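You operate a simulated robot arm through the tools that you are given. There is no shell and no other tool.

You are at the controls of a simulated robot arm. One attempt, no reset.

JOB
Plug the dryer in and start it at 50 C, damper on FULL.
Fine: the socket switch is off while the plug goes in; the blower stays on.

Only the result counts: the job must be done as asked and must still hold three seconds after the hand-in. Knocking over, shifting, dropping, spilling or breaking anything else fails it.

ROBOT AND FRAMES
A 7-joint arm with a two-finger parallel gripper, fixed in place. Base frame: the origin is on the floor under the middle of its stand, x ahead of it, y to its left, z up. Lengths are in mm, angles in degrees, forces in N, time in s.
It reaches about 1372 mm from its shoulder. Its first joint turns from -149.0 to 149.0 degrees. Payload 3.43 kg.
Tool frame: the origin (TCP) lies between the finger pads and is the grasp point; the fingertips stand 30 mm ahead of it; z points along the fingers, y is the line along which they close. Largest opening 94 mm; finger width 28, thickness 10; the body of the gripper, 50 by 96 mm, starts 55 mm behind the TCP.
Orientation is that of the tool frame in the base frame, as [roll, pitch, yaw] about the fixed x, y, z axes, in that order (R = Rz(yaw) Ry(pitch) Rx(roll)). With the fingers straight down and closing along the base's y, the tool's x points along the base's -x, its y along +y and its z along -z.

CONTROLS
- The arm moves only by the tool send_rows. Its argument "motion" is a list of rows, each a list of 3 entries, a list of its own where there are three numbers: the shift along the base's x, y, z in mm, then the turn, a rotation vector about the base's x, y, z in degrees, then the closure, from 0 (fully open) to 1 (shut). In form: [[[tx, ty, tz], [ax, ay, az], claw], ...]. A call has 1 to 20 rows; each row is the pose to reach, as a shift and turn from the pose commanded when the call began. A row lasts 0.2 s, in which the tool goes at most 50 mm and 8.6 degrees; a call with a longer step from one row to the next is refused whole, and so is a gripper value outside its range. Where a pose cannot be reached the arm comes as near as it can. A force on the tool above 40 N (or 10 N above the force at the start of the call, whichever is more), or a blocked arm, ends the call early, and 0.2 s more pass. The fingers move at their own pace (about 45 mm/s each) and stop on an object; they squeeze with about 38 N. The grip force told is the motor's: it shows also when the fingers shut on nothing. Time passes only in rows, and 0.2 s behind the last, so rows that repeat a pose let the fingers close. The reply holds the time, the measured pose of the TCP, the force on the tool along the base axes, the opening and the grip force, in the units named above and with some noise, with the torque about the TCP (base axes, N m) and any sound that the robot's microphone picked up.
- Cameras (640 x 400 px; columns grow to the right, rows downward): "scene" is fixed at [50.1, 648.4, 1442.5]; the picture's right is [-0.36, -0.93, 0.00], its down [-0.36, 0.14, -0.92] and it looks along [0.86, -0.33, -0.38] (base axes); focal length 354 px, centre (320, 200). "wrist" rides on the gripper at [76, 14, -102] in the tool frame; the picture's right is [-0.18, 0.98, 0.00], its down [-0.75, -0.14, -0.64] and it looks along [-0.63, -0.12, 0.77] (tool axes); focal length 243 px, centre (320, 200). There is no depth. A picture from a camera that has moved, and an enlarged one, comes with that camera's place and axes in the base frame and with its lens.
- camera(camera): a new picture of that camera. The clock stands still meanwhile.
- close_up(camera, box): a new picture of the part [left, top, right, bottom] of that camera's present view, enlarged. The clock stands still meanwhile.
- job_done(): hands the job in; it is judged then, once.

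Places have to be worked out from the pictures, the camera data and where the tool is seen. Open the gripper and draw the arm clear of the work before you hand the job in, unless the task says otherwise.

The tools are called after "Emit:" as name(argument=value, ...) on one line, values as JSON. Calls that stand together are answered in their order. send_rows: Moves the arm, as the interface text tells. Its arguments: {"type":"object","properties":{"motion":{"type":"array","items":{"type":"array"}}},"required":["motion"]} The other tools are called the same way: camera (camera) takes a picture; close_up (camera, box) takes an enlarged picture of a part of a camera's view; job_done () hands the job in.

At the start:

```text
t: 0.0
ee_pos: [988.0, -12.0, 1166.5]
orientation: [-180.0, 0.0, 179.9]
ft_force: [0.4, 1.0, 0.2]
moment: [0.0, 0.01, 0.04]
finger_gap: 93.9
grasp_force: 0.0
```

scene: 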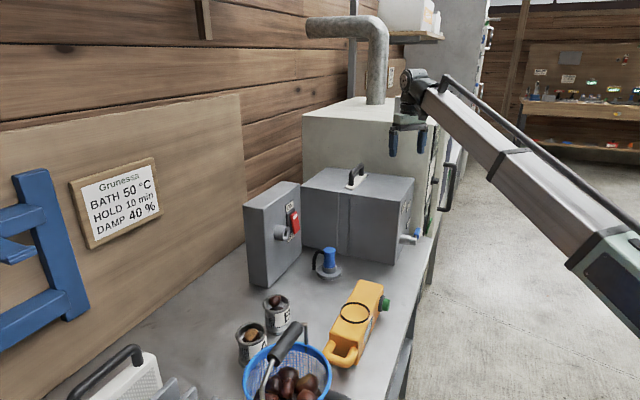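
wrist: 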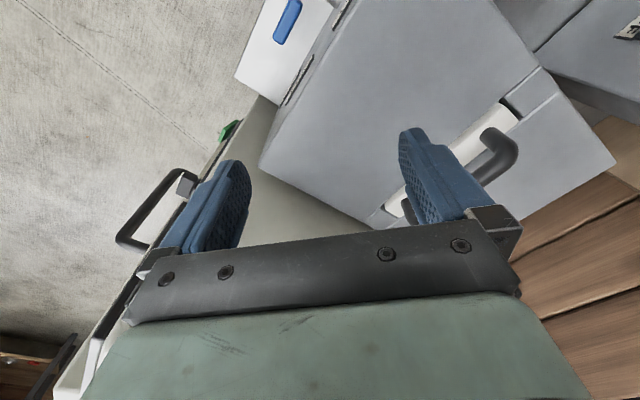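

I start by looking over the scene closely: the socket box, the blue plug, the dryer and the side panels.

Emit:
close_up(camera="scene", box=[230, 150, 390, 300])

Emit:
close_up(camera="scene", box=[380, 60, 500, 260])

Emit:
close_up(camera="scene", box=[300, 260, 420, 380])

Emit:
close_up(camera="scene", box=[60, 150, 180, 260])

Emit:
camera(camera="wrist")

```text
2.67 times, centred on (310, 225) of scene
camera zoom: at [50.1, 648.4, 1442.5], right [-0.36, -0.93, 0.0], down [-0.36, 0.14, -0.92], along [0.86, -0.33, -0.38], focal length 944 px, centre (347, 133)
```

zoom: 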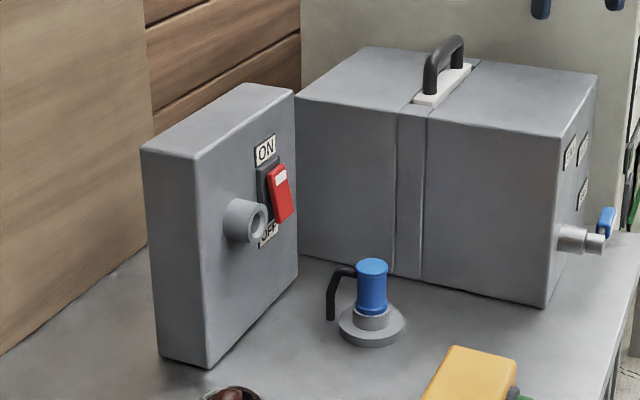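

```text
2.00 times, centred on (440, 160) of scene
camera zoom: at [50.1, 648.4, 1442.5], right [-0.36, -0.93, 0.0], down [-0.36, 0.14, -0.92], along [0.86, -0.33, -0.38], focal length 708 px, centre (80, 280)
```

zoom: 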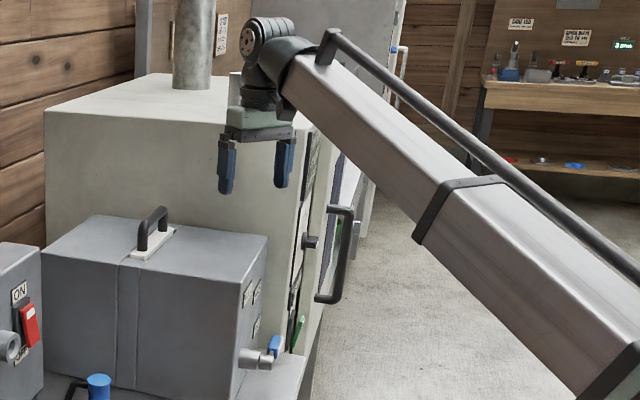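

```text
3.33 times, centred on (360, 320) of scene
camera zoom: at [50.1, 648.4, 1442.5], right [-0.36, -0.93, 0.0], down [-0.36, 0.14, -0.92], along [0.86, -0.33, -0.38], focal length 1180 px, centre (187, -200)
```

zoom: 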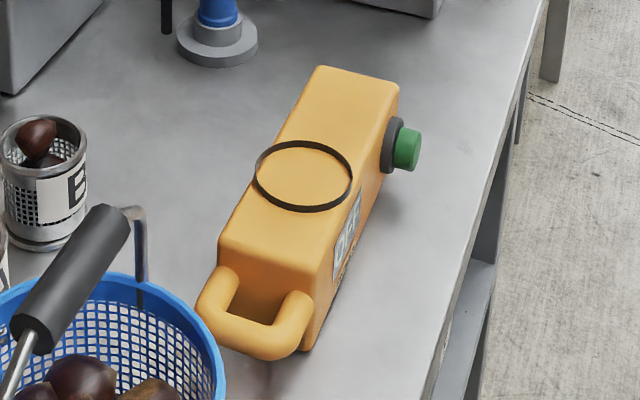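

```text
3.64 times, centred on (120, 205) of scene
camera zoom: at [50.1, 648.4, 1442.5], right [-0.36, -0.93, 0.0], down [-0.36, 0.14, -0.92], along [0.86, -0.33, -0.38], focal length 1288 px, centre (1047, 182)
```

zoom: 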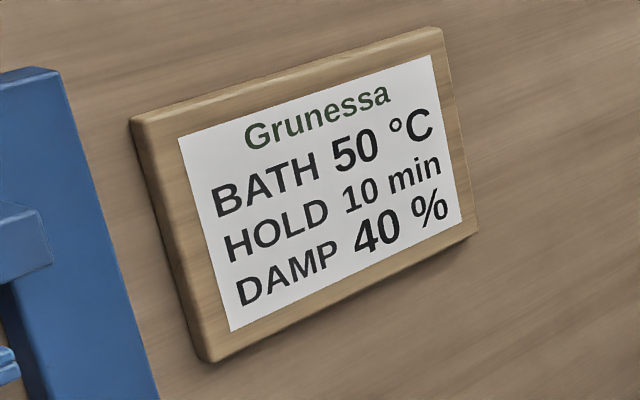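

```text
taken
camera wrist: at [912.7, 2.5, 1270.2], right [0.18, 0.98, 0.0], down [0.75, -0.14, 0.64], along [0.63, -0.12, -0.77], focal length 243 px, centre (320, 200)
```

wrist: 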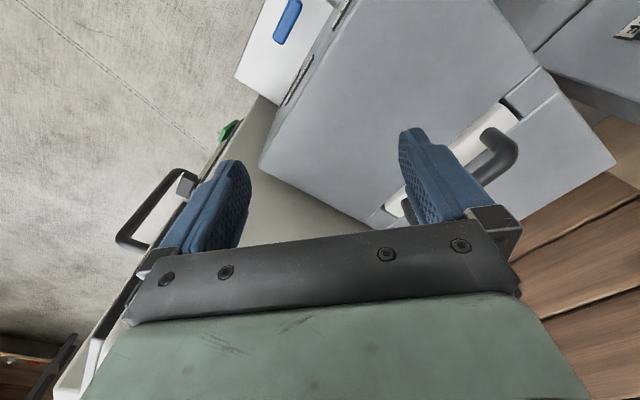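

The bath-like box with the black handle sits at about x 1040, y 140. The dryer's front seems to face -y, at about y -270. I'll swing out over the aisle with the tool turned so the wrist camera can look back at the front.

Emit:
send_rows(motion=[[[-5, -45, 5], [0, 0, -8], 0], [[-10, -90, 10], [0, 0, -16], 0], [[-15, -135, 15], [0, 0, -24], 0], [[-20, -180, 20], [0, 0, -32], 0], [[-25, -225, 25], [0, 0, -40], 0], [[-30, -270, 30], [0, 0, -48], 0], [[-35, -315, 30], [0, 0, -56], 0], [[-40, -360, 30], [0, 0, -64], 0], [[-45, -405, 30], [0, 0, -72], 0], [[-50, -450, 30], [0, 0, -80], 0], [[-50, -490, 30], [0, 0, -88], 0], [[-50, -520, 30], [0, 0, -90], 0]])

Emit:
camera(camera="scene")

Emit:
camera(camera="wrist")

```text
t: 2.6
ee_pos: [939.3, -534.1, 1195.0]
orientation: [180.0, 0.0, 89.9]
ft_force: [0.2, 0.3, 0.4]
moment: [-0.03, -0.03, -0.04]
finger_gap: 94.0
grasp_force: 0.1
```

```text
taken
```

scene: 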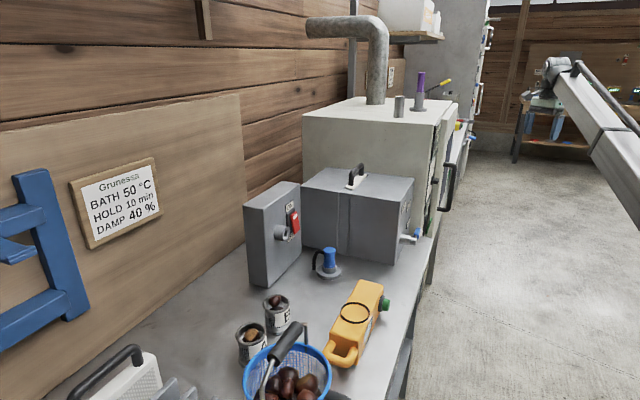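

```text
taken
camera wrist: at [954.0, -457.9, 1299.8], right [0.98, -0.19, 0.0], down [-0.14, -0.75, 0.64], along [-0.12, -0.63, -0.77], focal length 243 px, centre (320, 200)
```

wrist: 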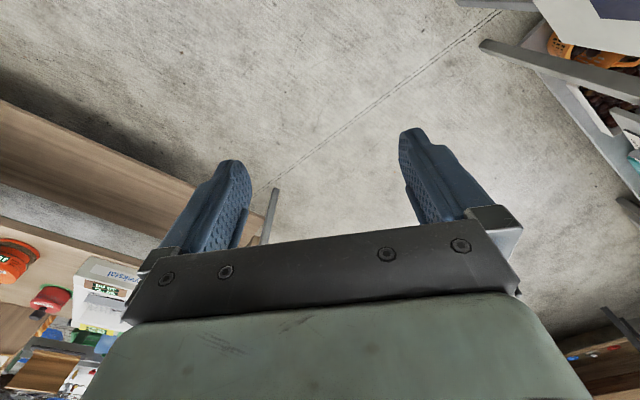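

The wrist camera now looks away from the work. I'll tilt the tool so the fingers point along +y, with the camera above looking down at the dryer's front.

Emit:
send_rows(motion=[[[0, -10, 7], [8.4, 0, 0], 0], [[0, -20, 14], [16.8, 0, 0], 0], [[0, -30, 21], [25.2, 0, 0], 0], [[0, -40, 28], [33.6, 0, 0], 0], [[0, -50, 35], [42, 0, 0], 0], [[0, -60, 42], [50.4, 0, 0], 0], [[0, -70, 49], [58.8, 0, 0], 0], [[0, -80, 56], [67.2, 0, 0], 0], [[0, -90, 60], [75.6, 0, 0], 0], [[0, -100, 65], [84, 0, 0], 0], [[0, -100, 65], [90, 0, 0], 0]])

Emit:
camera(camera="wrist")

Emit:
camera(camera="scene")

```text
t: 5.0
ee_pos: [978.1, -529.6, 1270.2]
orientation: [-7.2, -86.2, -95.5]
ft_force: [-0.8, 0.9, 0.2]
moment: [0.06, -0.01, 0.03]
finger_gap: 94.0
grasp_force: 0.0
out of reach, approached as far as the arm can: row 2, 3, 4, 5, 6, 7, 8, 9, 10, 11
```

```text
taken
camera wrist: at [970.0, -637.7, 1341.3], right [0.96, -0.2, -0.19], down [-0.27, -0.55, -0.79], along [0.05, 0.81, -0.58], focal length 243 px, centre (320, 200)
```

wrist: 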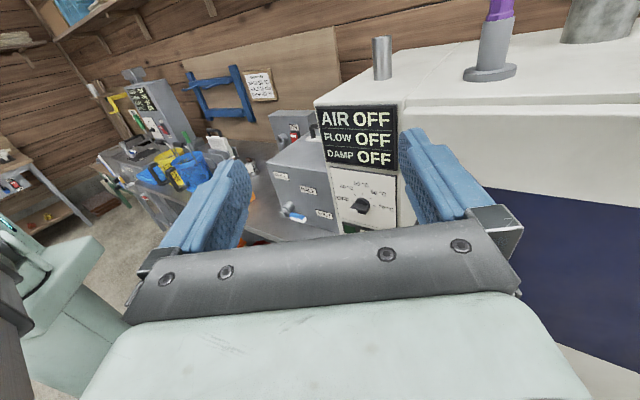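

```text
taken
```

scene: 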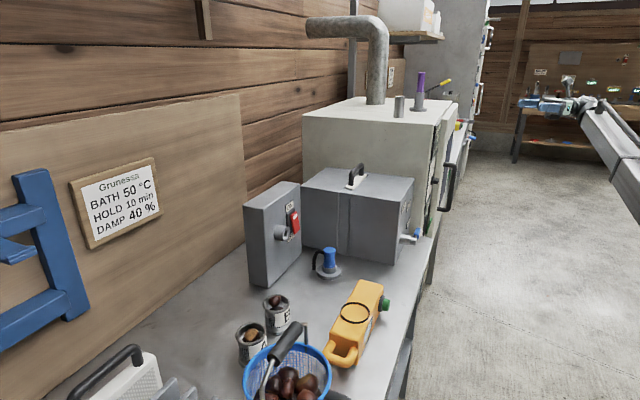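

The front panel shows a display (AIR/FLOW/DAMP OFF) and a rotary dial. I'll enlarge these.

Emit:
close_up(camera="wrist", box=[260, 90, 420, 250])

Emit:
close_up(camera="wrist", box=[360, 0, 640, 110])

Emit:
close_up(camera="scene", box=[380, 60, 480, 130])

Emit:
close_up(camera="wrist", box=[90, 60, 310, 250])

```text
2.50 times, centred on (340, 170) of wrist
camera zoom: at [970.0, -637.7, 1341.3], right [0.96, -0.2, -0.19], down [-0.27, -0.55, -0.79], along [0.05, 0.81, -0.58], focal length 606 px, centre (270, 275)
```

zoom: 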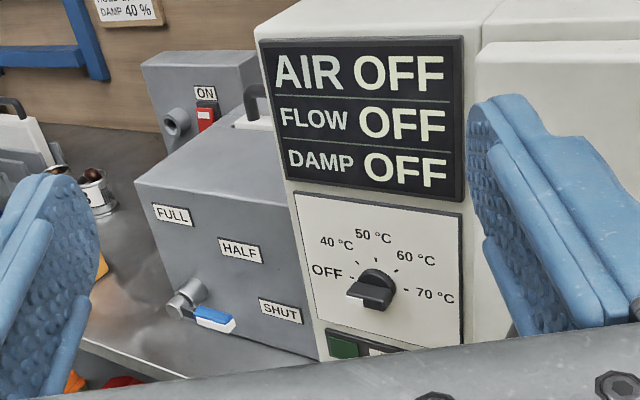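

```text
2.29 times, centred on (500, 55) of wrist
camera zoom: at [970.0, -637.7, 1341.3], right [0.96, -0.2, -0.19], down [-0.27, -0.55, -0.79], along [0.05, 0.81, -0.58], focal length 555 px, centre (-91, 531)
```

zoom: 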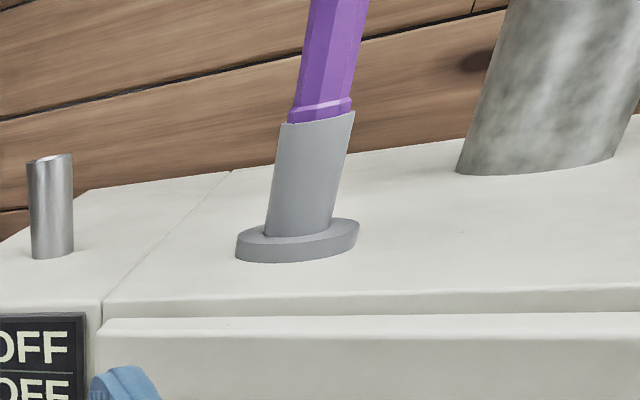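

```text
5.71 times, centred on (430, 95) of scene
camera zoom: at [50.1, 648.4, 1442.5], right [-0.36, -0.93, 0.0], down [-0.36, 0.14, -0.92], along [0.86, -0.33, -0.38], focal length 2024 px, centre (-309, 800)
```

zoom: 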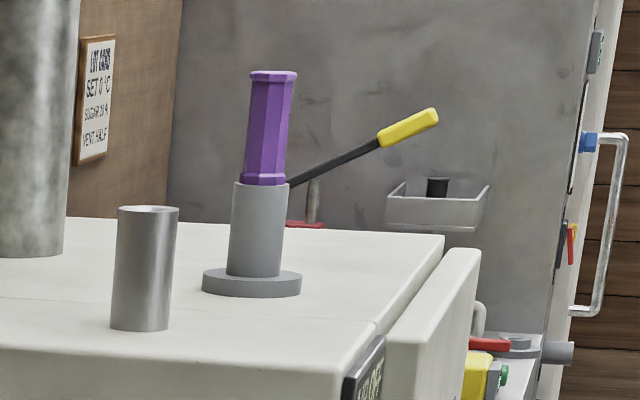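

```text
2.11 times, centred on (200, 155) of wrist
camera zoom: at [970.0, -637.7, 1341.3], right [0.96, -0.2, -0.19], down [-0.27, -0.55, -0.79], along [0.05, 0.81, -0.58], focal length 511 px, centre (573, 295)
```

zoom: 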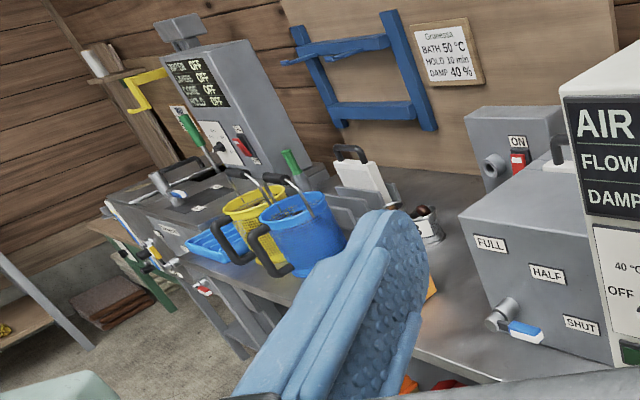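

The damper lever (blue) is on the grey box at SHUT, with HALF and FULL marked going round to up. The dial is at OFF and there's a green switch below it. I'll move to a second viewpoint to triangulate and read them better.

Emit:
send_rows(motion=[[[0, 40, -10], [0, 0, 0], 0], [[0, 80, -30], [0, 0, 0], 0], [[0, 110, -60], [0, 0, 0], 0], [[0, 130, -100], [0, 0, 0], 0], [[0, 130, -140], [0, 0, 0], 0], [[0, 130, -160], [0, 0, 0], 0]])

Emit:
camera(camera="wrist")

```text
t: 6.4
ee_pos: [977.7, -399.3, 1112.2]
orientation: [-6.0, -86.4, -96.5]
ft_force: [0.4, -0.1, 0.5]
moment: [-0.02, 0.01, -0.02]
finger_gap: 94.0
grasp_force: 0.1
```

```text
taken
camera wrist: at [970.2, -506.7, 1182.8], right [0.96, -0.2, -0.19], down [-0.27, -0.55, -0.79], along [0.06, 0.81, -0.58], focal length 243 px, centre (320, 200)
```

wrist: 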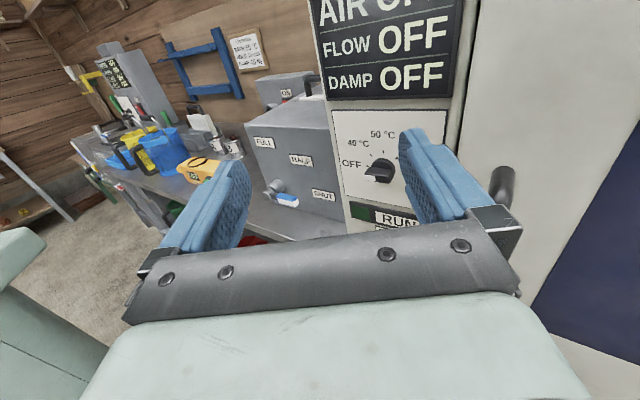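

I've got a closer view. I'll enlarge the dial, the run switch area and the lever.

Emit:
close_up(camera="wrist", box=[310, 80, 450, 240])

Emit:
close_up(camera="wrist", box=[235, 60, 355, 240])

```text
2.50 times, centred on (380, 160) of wrist
camera zoom: at [970.2, -506.7, 1182.8], right [0.96, -0.2, -0.19], down [-0.27, -0.55, -0.79], along [0.06, 0.81, -0.58], focal length 606 px, centre (170, 300)
```

zoom: 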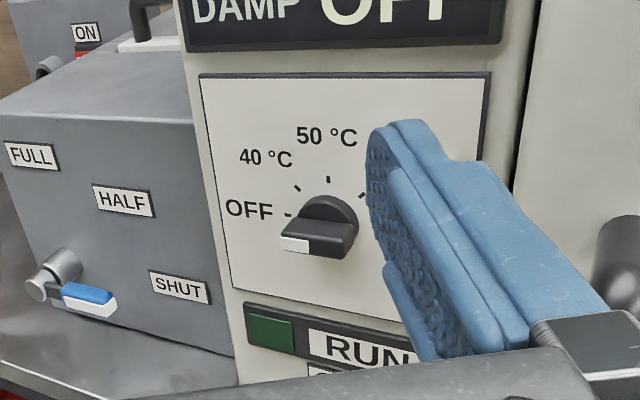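

```text
2.22 times, centred on (295, 150) of wrist
camera zoom: at [970.2, -506.7, 1182.8], right [0.96, -0.2, -0.19], down [-0.27, -0.55, -0.79], along [0.06, 0.81, -0.58], focal length 539 px, centre (376, 311)
```

zoom: 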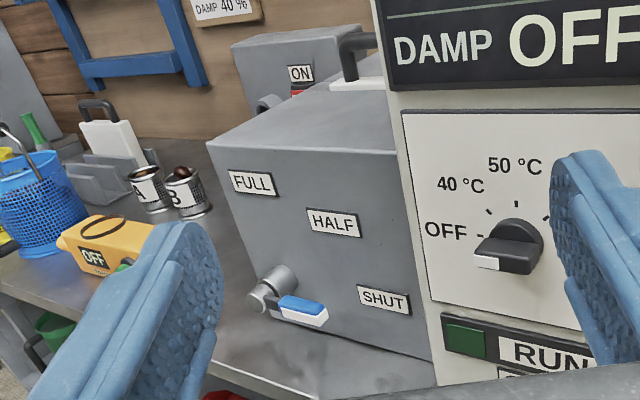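

The bench edge works out to run along (0.707, -0.707), so the dryer face points toward (-0.707, -0.707), with the knob near (1085, -218, 996). I'll square the tool to that face and look at the panel and socket head-on.

Emit:
send_rows(motion=[[[-12, 6, -15], [-0.84, 0.35, -8.1], 0], [[-24, 13, -30], [-1.69, 0.7, -16.2], 0], [[-36, 20, -45], [-2.53, 1.06, -24.4], 0], [[-48, 26, -60], [-3.37, 1.41, -32.5], 0]])

Emit:
camera(camera="wrist")

Emit:
close_up(camera="wrist", box=[240, 80, 420, 240])

Emit:
close_up(camera="wrist", box=[0, 0, 260, 200])

```text
t: 7.4
ee_pos: [930.6, -375.5, 1053.2]
orientation: [-139.2, -90.0, 4.0]
ft_force: [0.9, -0.5, -0.1]
moment: [0.02, 0.02, -0.03]
finger_gap: 94.1
grasp_force: 0.0
```

```text
taken
camera wrist: at [868.7, -456.1, 1130.5], right [0.69, -0.7, -0.18], down [-0.55, -0.35, -0.75], along [0.46, 0.62, -0.63], focal length 243 px, centre (320, 200)
```

wrist: 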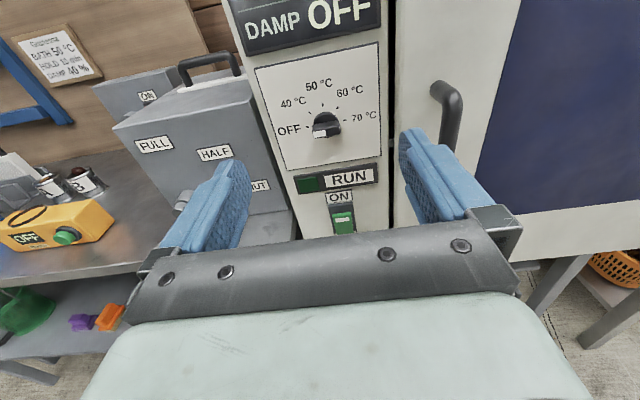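

```text
2.50 times, centred on (330, 160) of wrist
camera zoom: at [868.7, -456.1, 1130.5], right [0.69, -0.7, -0.18], down [-0.55, -0.35, -0.75], along [0.46, 0.62, -0.63], focal length 606 px, centre (295, 300)
```

zoom: 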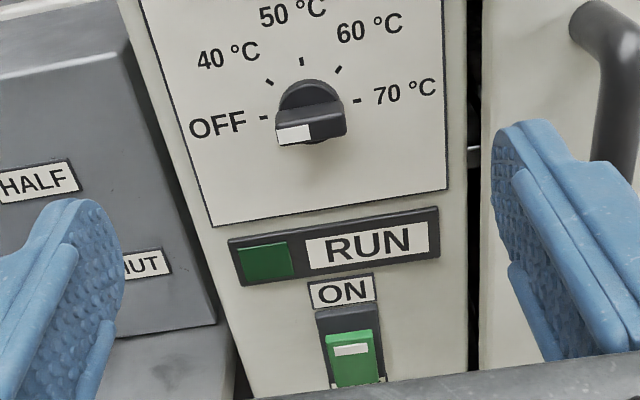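

```text
2.00 times, centred on (130, 100) of wrist
camera zoom: at [868.7, -456.1, 1130.5], right [0.69, -0.7, -0.18], down [-0.55, -0.35, -0.75], along [0.46, 0.62, -0.63], focal length 485 px, centre (700, 400)
```

zoom: 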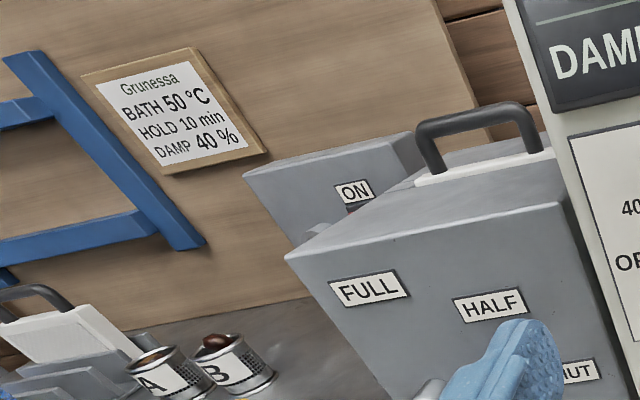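

The panel has a RUN lamp (dark) and a green blower rocker with ON above it. I'll zoom on both switches to read their states, and on the plug and socket.

Emit:
close_up(camera="scene", box=[270, 190, 310, 250])

Emit:
close_up(camera="scene", box=[300, 235, 356, 295])

Emit:
close_up(camera="wrist", box=[310, 180, 370, 240])

Emit:
close_up(camera="scene", box=[390, 180, 450, 260])

```text
6.67 times, centred on (290, 220) of scene
camera zoom: at [50.1, 648.4, 1442.5], right [-0.36, -0.93, 0.0], down [-0.36, 0.14, -0.92], along [0.86, -0.33, -0.38], focal length 2361 px, centre (520, 67)
```

zoom: 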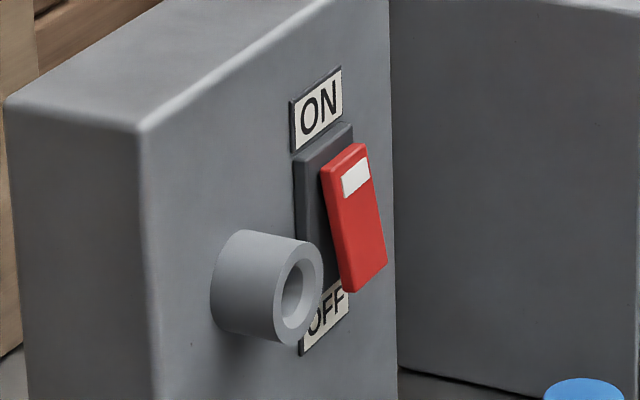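

```text
6.67 times, centred on (328, 265) of scene
camera zoom: at [50.1, 648.4, 1442.5], right [-0.36, -0.93, 0.0], down [-0.36, 0.14, -0.92], along [0.86, -0.33, -0.38], focal length 2361 px, centre (267, -233)
```

zoom: 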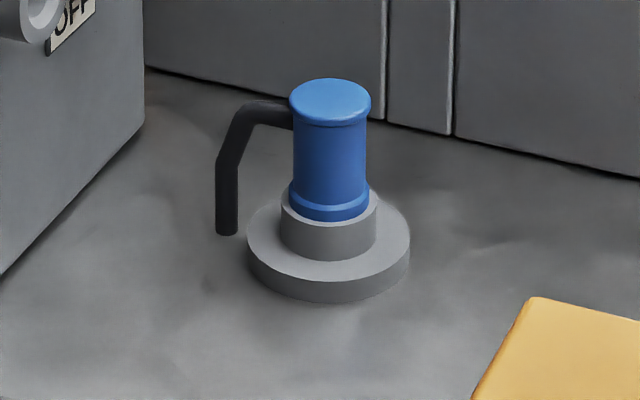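

```text
6.67 times, centred on (340, 210) of wrist
camera zoom: at [868.7, -456.1, 1130.5], right [0.69, -0.7, -0.18], down [-0.55, -0.35, -0.75], along [0.46, 0.62, -0.63], focal length 1618 px, centre (187, 133)
```

zoom: 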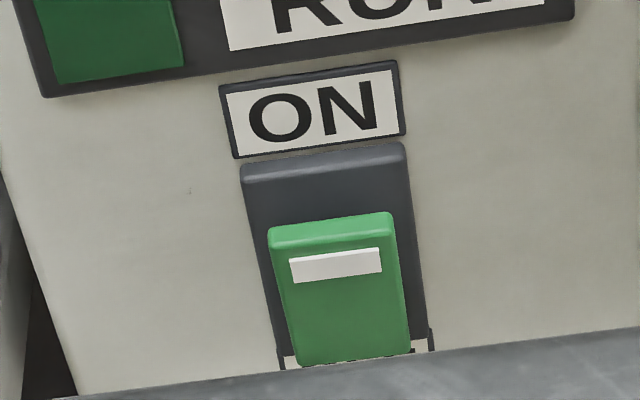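

```text
5.00 times, centred on (420, 220) of scene
camera zoom: at [50.1, 648.4, 1442.5], right [-0.36, -0.93, 0.0], down [-0.36, 0.14, -0.92], along [0.86, -0.33, -0.38], focal length 1771 px, centre (-180, 100)
```

zoom: 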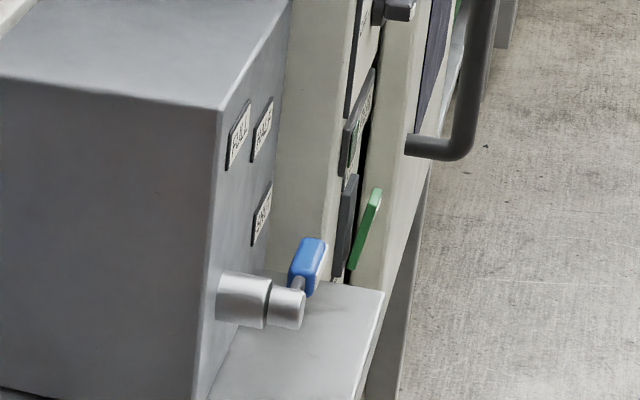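

The red rocker's top is pressed in and the green rocker's top sticks out, so I need to know which way round means ON. I'll move across to face the socket, with the machine on the left also in view for comparison.

Emit:
send_rows(motion=[[[-30, 10, 30], [0, 0, 0], 0], [[-60, 25, 60], [0, 0, 0], 0], [[-90, 45, 90], [0, 0, 0], 0], [[-115, 75, 110], [0, 0, 0], 0], [[-135, 115, 120], [0, 0, 0], 0], [[-150, 160, 120], [0, 0, 0], 0], [[-165, 205, 120], [0, 0, 0], 0], [[-180, 250, 120], [0, 0, 0], 0], [[-195, 295, 120], [0, 0, 0], 0], [[-205, 340, 120], [0, 0, 0], 0], [[-215, 385, 120], [0, 0, 0], 0], [[-225, 430, 120], [0, 0, 0], 0], [[-235, 475, 120], [0, 0, 0], 0], [[-242, 520, 120], [0, 0, 0], 0], [[-242, 533, 120], [0, 0, 0], 0]])

Emit:
camera(camera="wrist")

Emit:
camera(camera="scene")

```text
t: 10.6
ee_pos: [688.0, 157.5, 1170.8]
orientation: [-27.5, -90.0, -107.4]
ft_force: [-0.2, -0.7, 0.4]
moment: [0.02, -0.01, -0.01]
finger_gap: 93.9
grasp_force: 0.1
```

```text
taken
camera wrist: at [626.9, 75.6, 1249.8], right [0.69, -0.7, -0.18], down [-0.55, -0.35, -0.75], along [0.46, 0.63, -0.63], focal length 243 px, centre (320, 200)
```

wrist: 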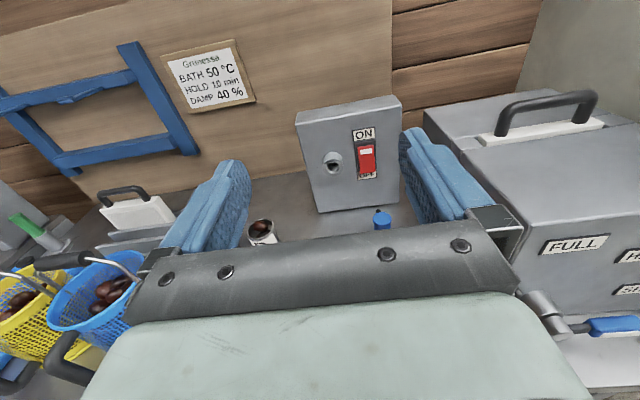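

```text
taken
```

scene: 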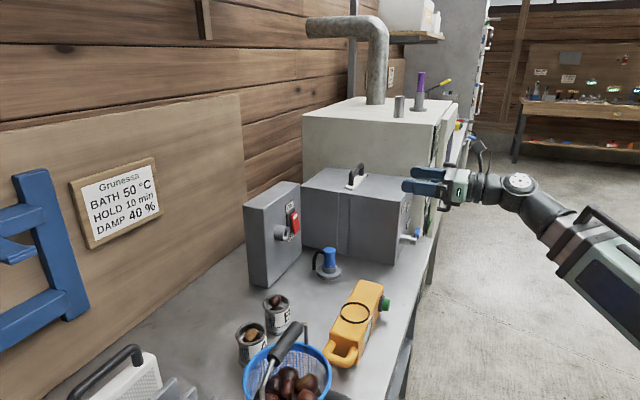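

I now have a frontal view of the socket box. I'll enlarge the switch and outlet, and the machine to the left.

Emit:
close_up(camera="wrist", box=[285, 90, 415, 235])

Emit:
close_up(camera="wrist", box=[340, 120, 390, 190])

Emit:
close_up(camera="wrist", box=[500, 200, 640, 360])

```text
2.76 times, centred on (350, 162) of wrist
camera zoom: at [626.9, 75.6, 1249.8], right [0.69, -0.7, -0.18], down [-0.55, -0.35, -0.75], along [0.46, 0.63, -0.63], focal length 669 px, centre (237, 303)
```

zoom: 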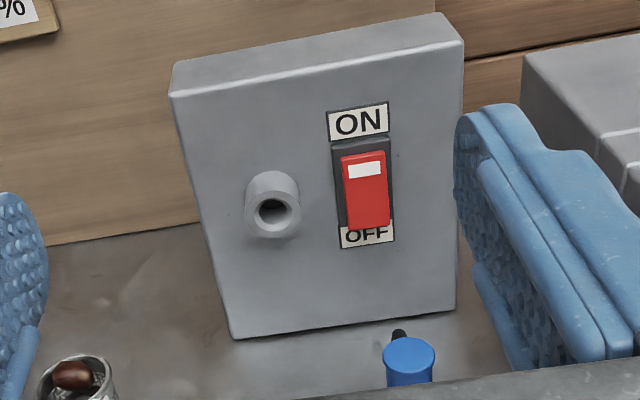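

```text
5.71 times, centred on (365, 155) of wrist
camera zoom: at [626.9, 75.6, 1249.8], right [0.69, -0.7, -0.18], down [-0.55, -0.35, -0.75], along [0.46, 0.63, -0.63], focal length 1386 px, centre (63, 457)
```

zoom: 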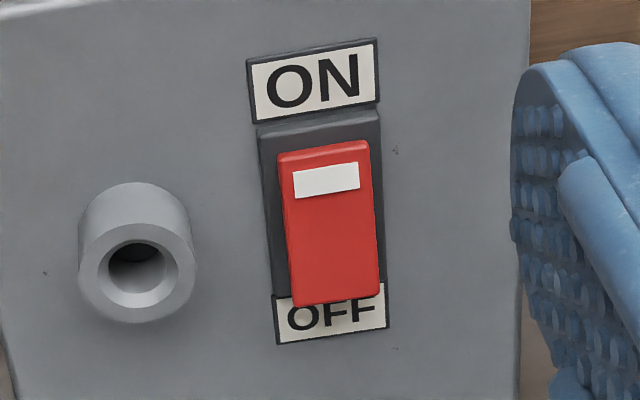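

```text
2.50 times, centred on (570, 280) of wrist
camera zoom: at [626.9, 75.6, 1249.8], right [0.69, -0.7, -0.18], down [-0.55, -0.35, -0.75], along [0.46, 0.63, -0.63], focal length 606 px, centre (-305, 0)
```

zoom: 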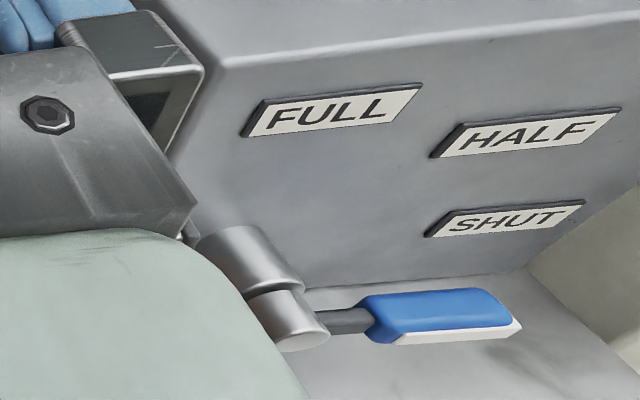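

The red rocker has its ON end pressed in. Before trusting that reading, I'll look at the neighbouring machine on the left, whose display and switch may show the convention.

Emit:
send_rows(motion=[[[-10, 0, 10], [0, 0, 8.3], 0], [[-20, 0, 20], [0, 0, 16.6], 0], [[-30, 0, 30], [0, 0, 25], 0], [[-40, 0, 40], [0, 0, 33], 0], [[-50, 0, 50], [0, 0, 41], 0]])

Emit:
camera(camera="wrist")

Emit:
close_up(camera="wrist", box=[80, 0, 320, 200])

```text
t: 11.8
ee_pos: [638.0, 155.3, 1222.2]
orientation: [-109.0, -90.0, 15.2]
ft_force: [-0.2, 0.9, 0.0]
moment: [0.01, 0.01, 0.02]
finger_gap: 93.8
grasp_force: 0.0
```

```text
taken
camera wrist: at [646.2, 53.4, 1299.9], right [0.98, -0.07, -0.18], down [-0.18, -0.63, -0.75], along [-0.07, 0.77, -0.63], focal length 243 px, centre (320, 200)
```

wrist: 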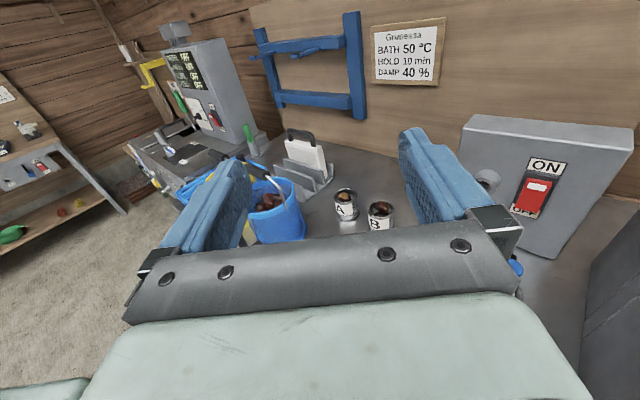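

```text
2.00 times, centred on (200, 100) of wrist
camera zoom: at [646.2, 53.4, 1299.9], right [0.98, -0.07, -0.18], down [-0.18, -0.63, -0.75], along [-0.07, 0.77, -0.63], focal length 485 px, centre (560, 400)
```

zoom: 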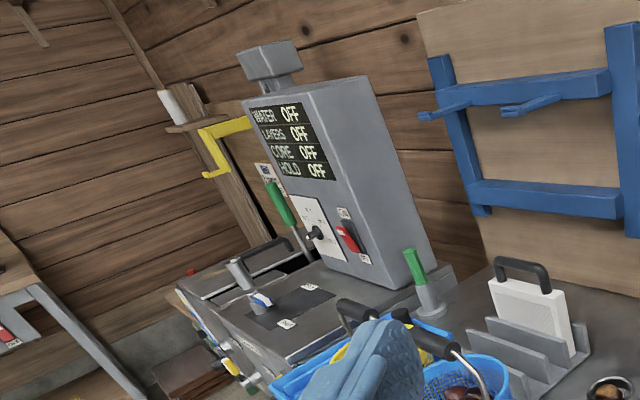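

The left machine's display reads all OFF. I'll zoom in on its red switch and on another switch on the shelf at the far left.

Emit:
close_up(camera="wrist", box=[175, 85, 245, 145])

Emit:
close_up(camera="wrist", box=[0, 110, 80, 200])

Emit:
close_up(camera="scene", box=[440, 0, 520, 170])

```text
6.67 times, centred on (210, 115) of wrist
camera zoom: at [646.2, 53.4, 1299.9], right [0.98, -0.07, -0.18], down [-0.18, -0.63, -0.75], along [-0.07, 0.77, -0.63], focal length 1618 px, centre (1053, 767)
```

zoom: 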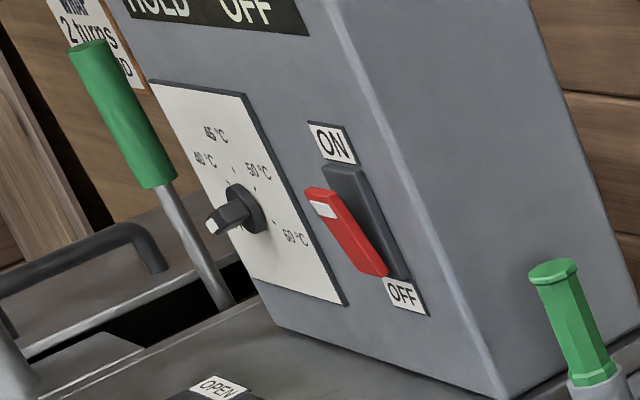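

```text
4.44 times, centred on (40, 155) of wrist
camera zoom: at [646.2, 53.4, 1299.9], right [0.98, -0.07, -0.18], down [-0.18, -0.63, -0.75], along [-0.07, 0.77, -0.63], focal length 1078 px, centre (1564, 400)
```

zoom: 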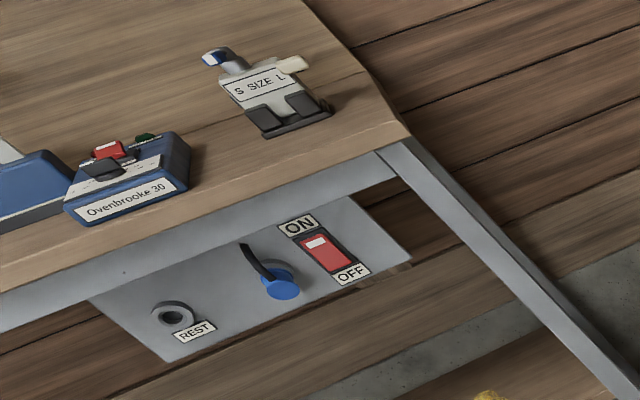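

```text
2.35 times, centred on (480, 85) of scene
camera zoom: at [50.1, 648.4, 1442.5], right [-0.36, -0.93, 0.0], down [-0.36, 0.14, -0.92], along [0.86, -0.33, -0.38], focal length 833 px, centre (-56, 471)
```

zoom: 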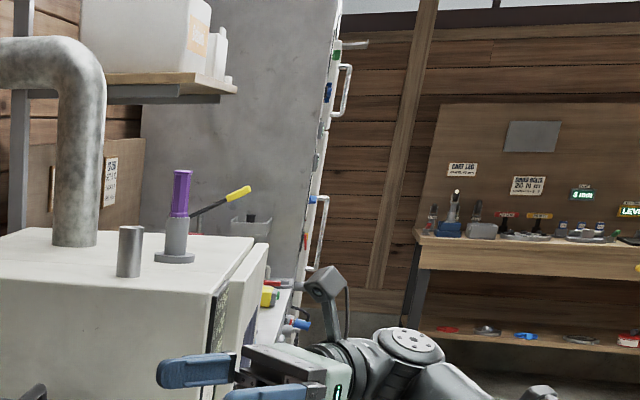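

The left machine is off and its rocker has the OFF end pressed in, which supports "pressed end = state". That makes the socket switch ON and the blower OFF at present. I'll check the plugged-in example on the far-left shelf as another reference.

Emit:
close_up(camera="wrist", box=[20, 150, 70, 195])

Emit:
close_up(camera="wrist", box=[460, 100, 640, 260])

```text
8.89 times, centred on (45, 172) of wrist
camera zoom: at [646.2, 53.4, 1299.9], right [0.98, -0.07, -0.18], down [-0.18, -0.63, -0.75], along [-0.07, 0.77, -0.63], focal length 2157 px, centre (2764, 444)
```

zoom: 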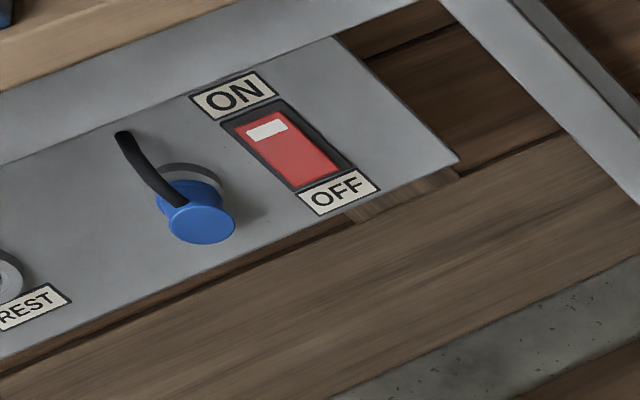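

```text
2.50 times, centred on (550, 180) of wrist
camera zoom: at [646.2, 53.4, 1299.9], right [0.98, -0.07, -0.18], down [-0.18, -0.63, -0.75], along [-0.07, 0.77, -0.63], focal length 606 px, centre (-255, 250)
```

zoom: 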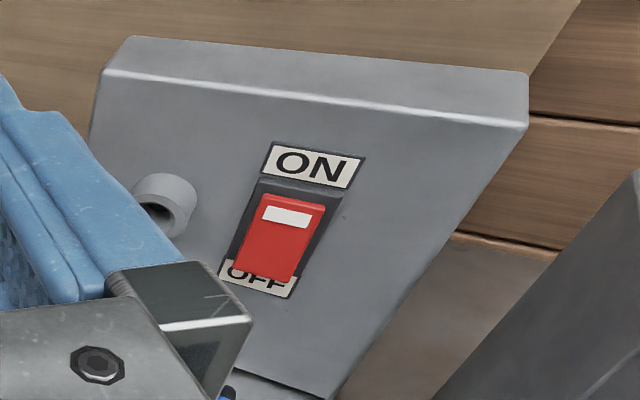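

I'll go with pressed end = state, so the socket rocker (bottom edge about (986, 363, 932)) is ON and must go OFF first. I'll bring the closed fingers in front of it, tilted 30° down so the wrist stays high, and check alignment before pressing.

Emit:
send_rows(motion=[[[33, 16, -20], [-3.49, 1.58, -5.03], 1], [[66, 31, -40], [-6.98, 3.17, -10.06], 1], [[99, 47, -65], [-10.47, 4.75, -15.09], 1], [[132, 62, -90], [-13.96, 6.33, -20.12], 1], [[165, 78, -120], [-17.44, 7.91, -25.15], 1], [[198, 94, -150], [-20.93, 9.5, -30.18], 1], [[231, 109, -180], [-24.42, 11.08, -35.21], 1], [[264.7, 124.7, -213.9], [-27.91, 12.66, -40.24], 1]])

Emit:
camera(camera="wrist")

Emit:
camera(camera="scene")

```text
refused: row 8 steps farther than a row can; nothing moved
```

```text
taken
camera wrist: at [646.2, 53.4, 1299.9], right [0.98, -0.07, -0.18], down [-0.18, -0.63, -0.75], along [-0.07, 0.77, -0.63], focal length 243 px, centre (320, 200)
```

wrist: 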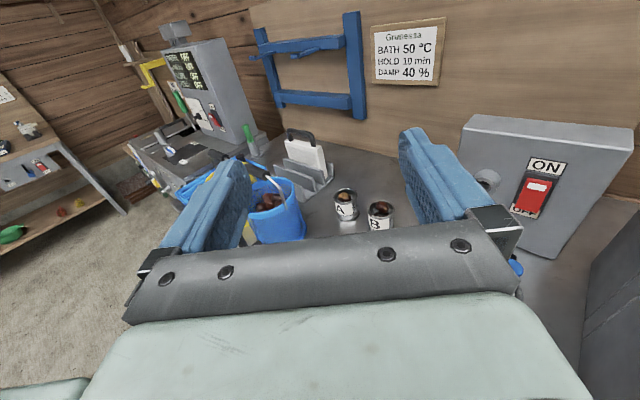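

```text
taken
```

scene: 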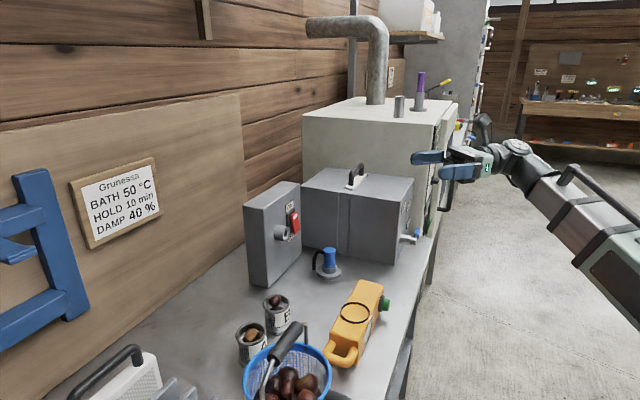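

The last step was slightly over 50 mm, so the call was refused and nothing moved. I'm resending the same move with more even, smaller steps.

Emit:
send_rows(motion=[[[30, 14, -20], [-3.1, 1.41, -4.47], 1], [[60, 28, -40], [-6.2, 2.81, -8.94], 1], [[90, 42, -62], [-9.3, 4.22, -13.41], 1], [[120, 56, -85], [-12.4, 5.63, -17.88], 1], [[149, 70, -110], [-15.5, 7.03, -22.36], 1], [[178, 84, -135], [-18.6, 8.44, -26.83], 1], [[207, 98, -161], [-21.7, 9.85, -31.3], 1], [[236, 111, -187], [-24.8, 11.25, -35.77], 1], [[264.7, 124.7, -213.9], [-27.91, 12.66, -40.24], 1]])

Emit:
camera(camera="wrist")

Emit:
camera(camera="scene")

```text
t: 13.8
ee_pos: [903.1, 280.6, 1007.2]
orientation: [179.6, -60.0, 44.9]
ft_force: [-0.2, 0.0, -0.4]
moment: [0.04, 0.01, -0.01]
finger_gap: 0.0
grasp_force: 33.0
```

```text
taken
camera wrist: at [877.6, 236.4, 1126.7], right [0.63, -0.76, -0.16], down [-0.76, -0.56, -0.33], along [0.17, 0.33, -0.93], focal length 243 px, centre (320, 200)
```

wrist: 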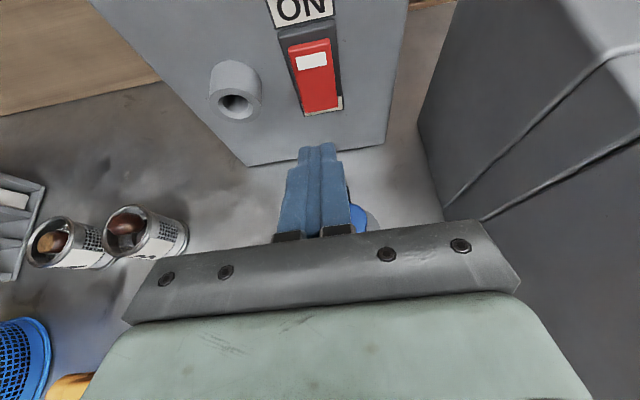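

```text
taken
```

scene: 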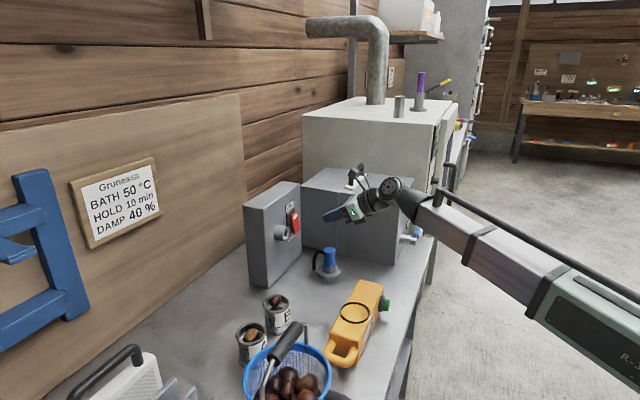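

Alignment agrees with my estimate to about 2 mm. I'll lower to z 943 and press the rocker's lower end inward in small steps.

Emit:
send_rows(motion=[[[0, 0, -33], [0, 0, 0], 1], [[0, 0, -67], [0, 0, 0], 1], [[28, 28, -67], [0, 0, 0], 1], [[49, 49, -67], [0, 0, 0], 1], [[56, 56, -67], [0, 0, 0], 1], [[59, 59, -67], [0, 0, 0], 1], [[62, 62, -67], [0, 0, 0], 1], [[64, 64, -67], [0, 0, 0], 1], [[66, 66, -67], [0, 0, 0], 1]])

Emit:
camera(camera="wrist")

Emit:
close_up(camera="scene", box=[250, 180, 350, 280])

```text
t: 16.0
ee_pos: [967.1, 345.1, 941.0]
orientation: [179.7, -59.8, 45.1]
ft_force: [-5.9, -6.6, 1.7]
moment: [0.02, -0.02, -0.08]
finger_gap: 0.0
grasp_force: 32.8
stopped in row 9: the force on the tool passed its limit at 42 N (the readings are from after the stop); the commanded pose is now the measured one
```

```text
taken
camera wrist: at [942.1, 300.3, 1061.0], right [0.63, -0.76, -0.16], down [-0.76, -0.56, -0.33], along [0.16, 0.32, -0.93], focal length 243 px, centre (320, 200)
```

wrist: 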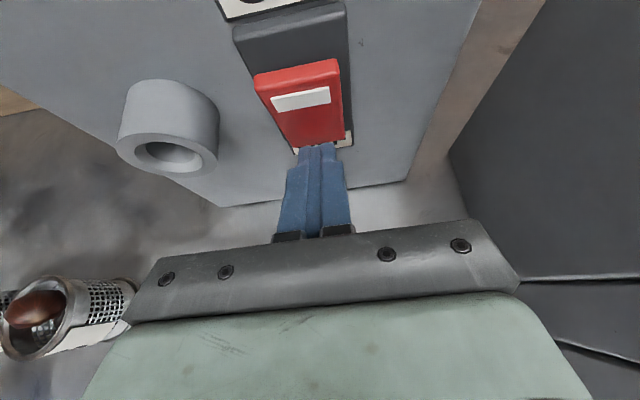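

```text
4.00 times, centred on (300, 230) of scene
camera zoom: at [50.1, 648.4, 1442.5], right [-0.36, -0.93, 0.0], down [-0.36, 0.14, -0.92], along [0.86, -0.33, -0.38], focal length 1416 px, centre (400, 80)
```

zoom: 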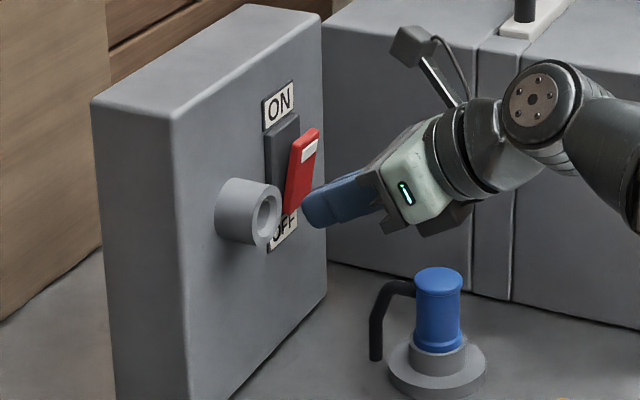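

The rocker has flipped: its top is now out and the OFF end is in. I'll back off, rise, and start turning the tool so the fingers point straight down with the camera on the aisle side, ready for a top grasp on the plug.

Emit:
send_rows(motion=[[[-20, -20, 0], [0, 0, 0], 1], [[-45, -45, 10], [0, 0, 0], 1], [[-70, -65, 40], [0, 0, 0], 1], [[-95, -80, 75], [-3, -3, 7.36], 1], [[-120, -88, 105], [-6, -6, 14.72], 1], [[-140, -93, 136], [-9, -9, 22.08], 1], [[-159, -97, 146], [-12, -12, 29.4], 1], [[-159, -97, 146], [-15, -15, 36.8], 1], [[-159, -97, 146], [-18, -18, 44.2], 1], [[-159, -97, 146], [-21, -21, 51.5], 1], [[-159, -97, 146], [-24, -24, 58.9], 1], [[-159, -97, 146], [-27, -27, 66.2], 1], [[-159, -97, 146], [-30, -30, 73.6], 1], [[-159, -97, 146], [-33, -33, 81], 1], [[-159, -97, 146], [-36, -36, 88.3], 1], [[-159, -97, 146], [-39, -39, 95.7], 1], [[-159, -97, 146], [-42, -42, 103], 1], [[-159, -97, 146], [-45, -45, 110.4], 1]])

Emit:
camera(camera="scene")

```text
t: 19.8
ee_pos: [807.2, 249.4, 1088.2]
orientation: [156.1, -9.7, -179.0]
ft_force: [0.0, 0.4, 0.7]
moment: [0.01, -0.01, 0.02]
finger_gap: 0.0
grasp_force: 33.3
```

```text
taken
```

scene: 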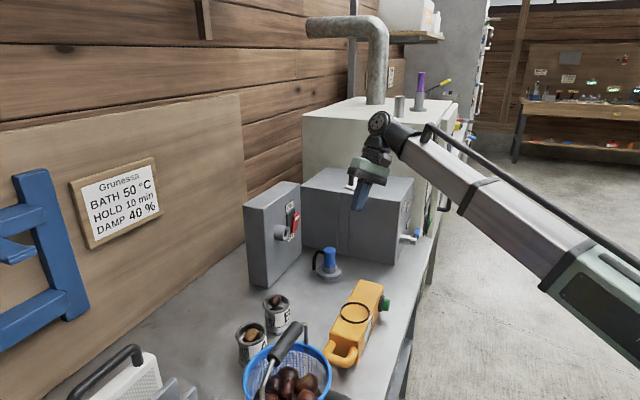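

The turn is going fine with about 52° left. I'll finish it while moving above the plug (about (919, 280)) with the gripper open, staying about 70 mm above it.

Emit:
send_rows(motion=[[[10, 3, 0], [-2.67, -2.66, 6.47], 0], [[25, 8, 0], [-5.34, -5.31, 12.93], 0], [[45, 13, -10], [-8.01, -7.97, 19.4], 0], [[65, 18, -30], [-10.69, -10.63, 25.87], 0], [[85, 23, -55], [-13.36, -13.29, 32.34], 0], [[100, 27, -80], [-16.03, -15.94, 38.8], 0], [[111, 30.4, -105], [-18.7, -18.6, 45.27], 0], [[111, 30.4, -105], [-18.7, -18.6, 45.27], 0]])

Emit:
camera(camera="wrist")

Emit:
camera(camera="scene")

Emit:
close_up(camera="scene", box=[260, 170, 400, 290])

```text
t: 20.4
ee_pos: [832.6, 256.5, 1087.7]
orientation: [161.4, -5.7, -169.1]
ft_force: [-2.0, 20.0, 0.9]
moment: [-2.69, -0.23, -1.45]
finger_gap: 53.0
grasp_force: 0.1
stopped in row 3: the force on the tool passed its limit at 116 N (the readings are from after the stop); the commanded pose is now the measured one
```

```text
taken
camera wrist: at [772.0, 226.7, 1198.2], right [0.04, 0.96, 0.29], down [0.86, -0.18, 0.49], along [0.52, 0.23, -0.82], focal length 243 px, centre (320, 200)
```

wrist: 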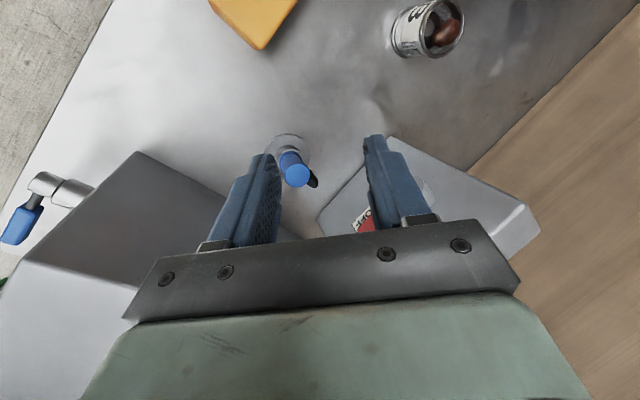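

```text
taken
```

scene: 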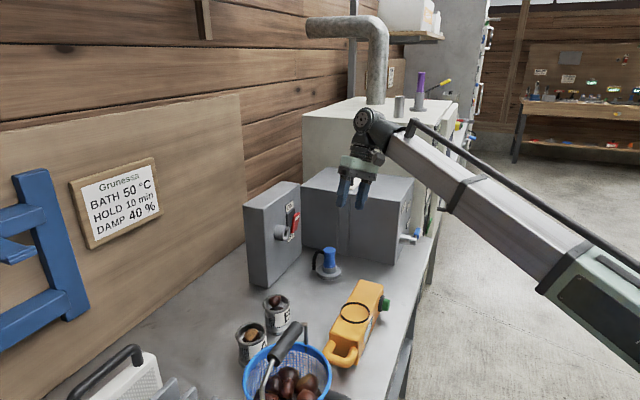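

```text
3.33 times, centred on (330, 230) of scene
camera zoom: at [50.1, 648.4, 1442.5], right [-0.36, -0.93, 0.0], down [-0.36, 0.14, -0.92], along [0.86, -0.33, -0.38], focal length 1180 px, centre (287, 100)
```

zoom: 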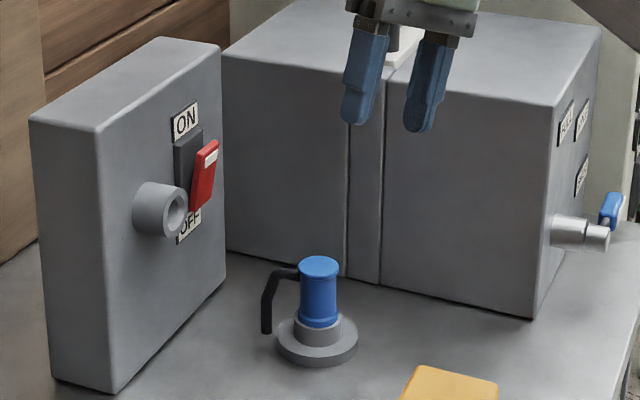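

Something pushed hard on the tool (116 N) although the fingers look clear. I suspect the camera mount met the arm's own link. I'll zoom in on the wrist before moving further.

Emit:
close_up(camera="scene", box=[320, 90, 460, 220])

Emit:
close_up(camera="scene", box=[320, 80, 640, 340])

```text
3.08 times, centred on (390, 155) of scene
camera zoom: at [50.1, 648.4, 1442.5], right [-0.36, -0.93, 0.0], down [-0.36, 0.14, -0.92], along [0.86, -0.33, -0.38], focal length 1090 px, centre (105, 338)
```

zoom: 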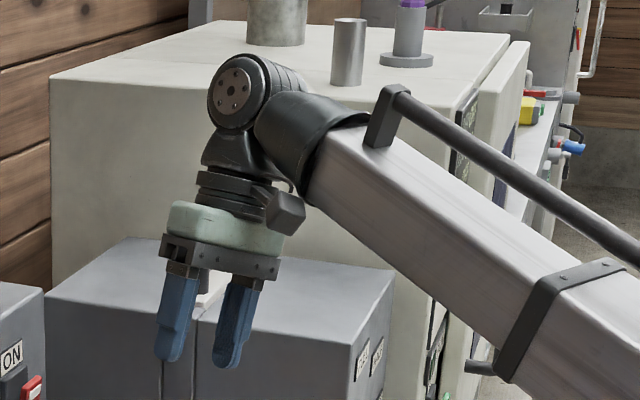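

```text
1.54 times, centred on (480, 210) of scene
camera zoom: at [50.1, 648.4, 1442.5], right [-0.36, -0.93, 0.0], down [-0.36, 0.14, -0.92], along [0.86, -0.33, -0.38], focal length 545 px, centre (74, 185)
```

zoom: 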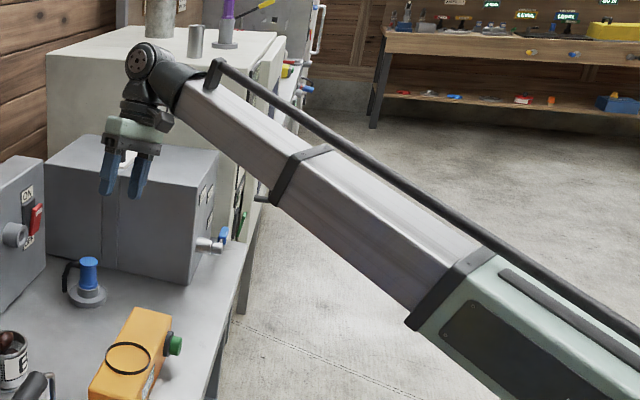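

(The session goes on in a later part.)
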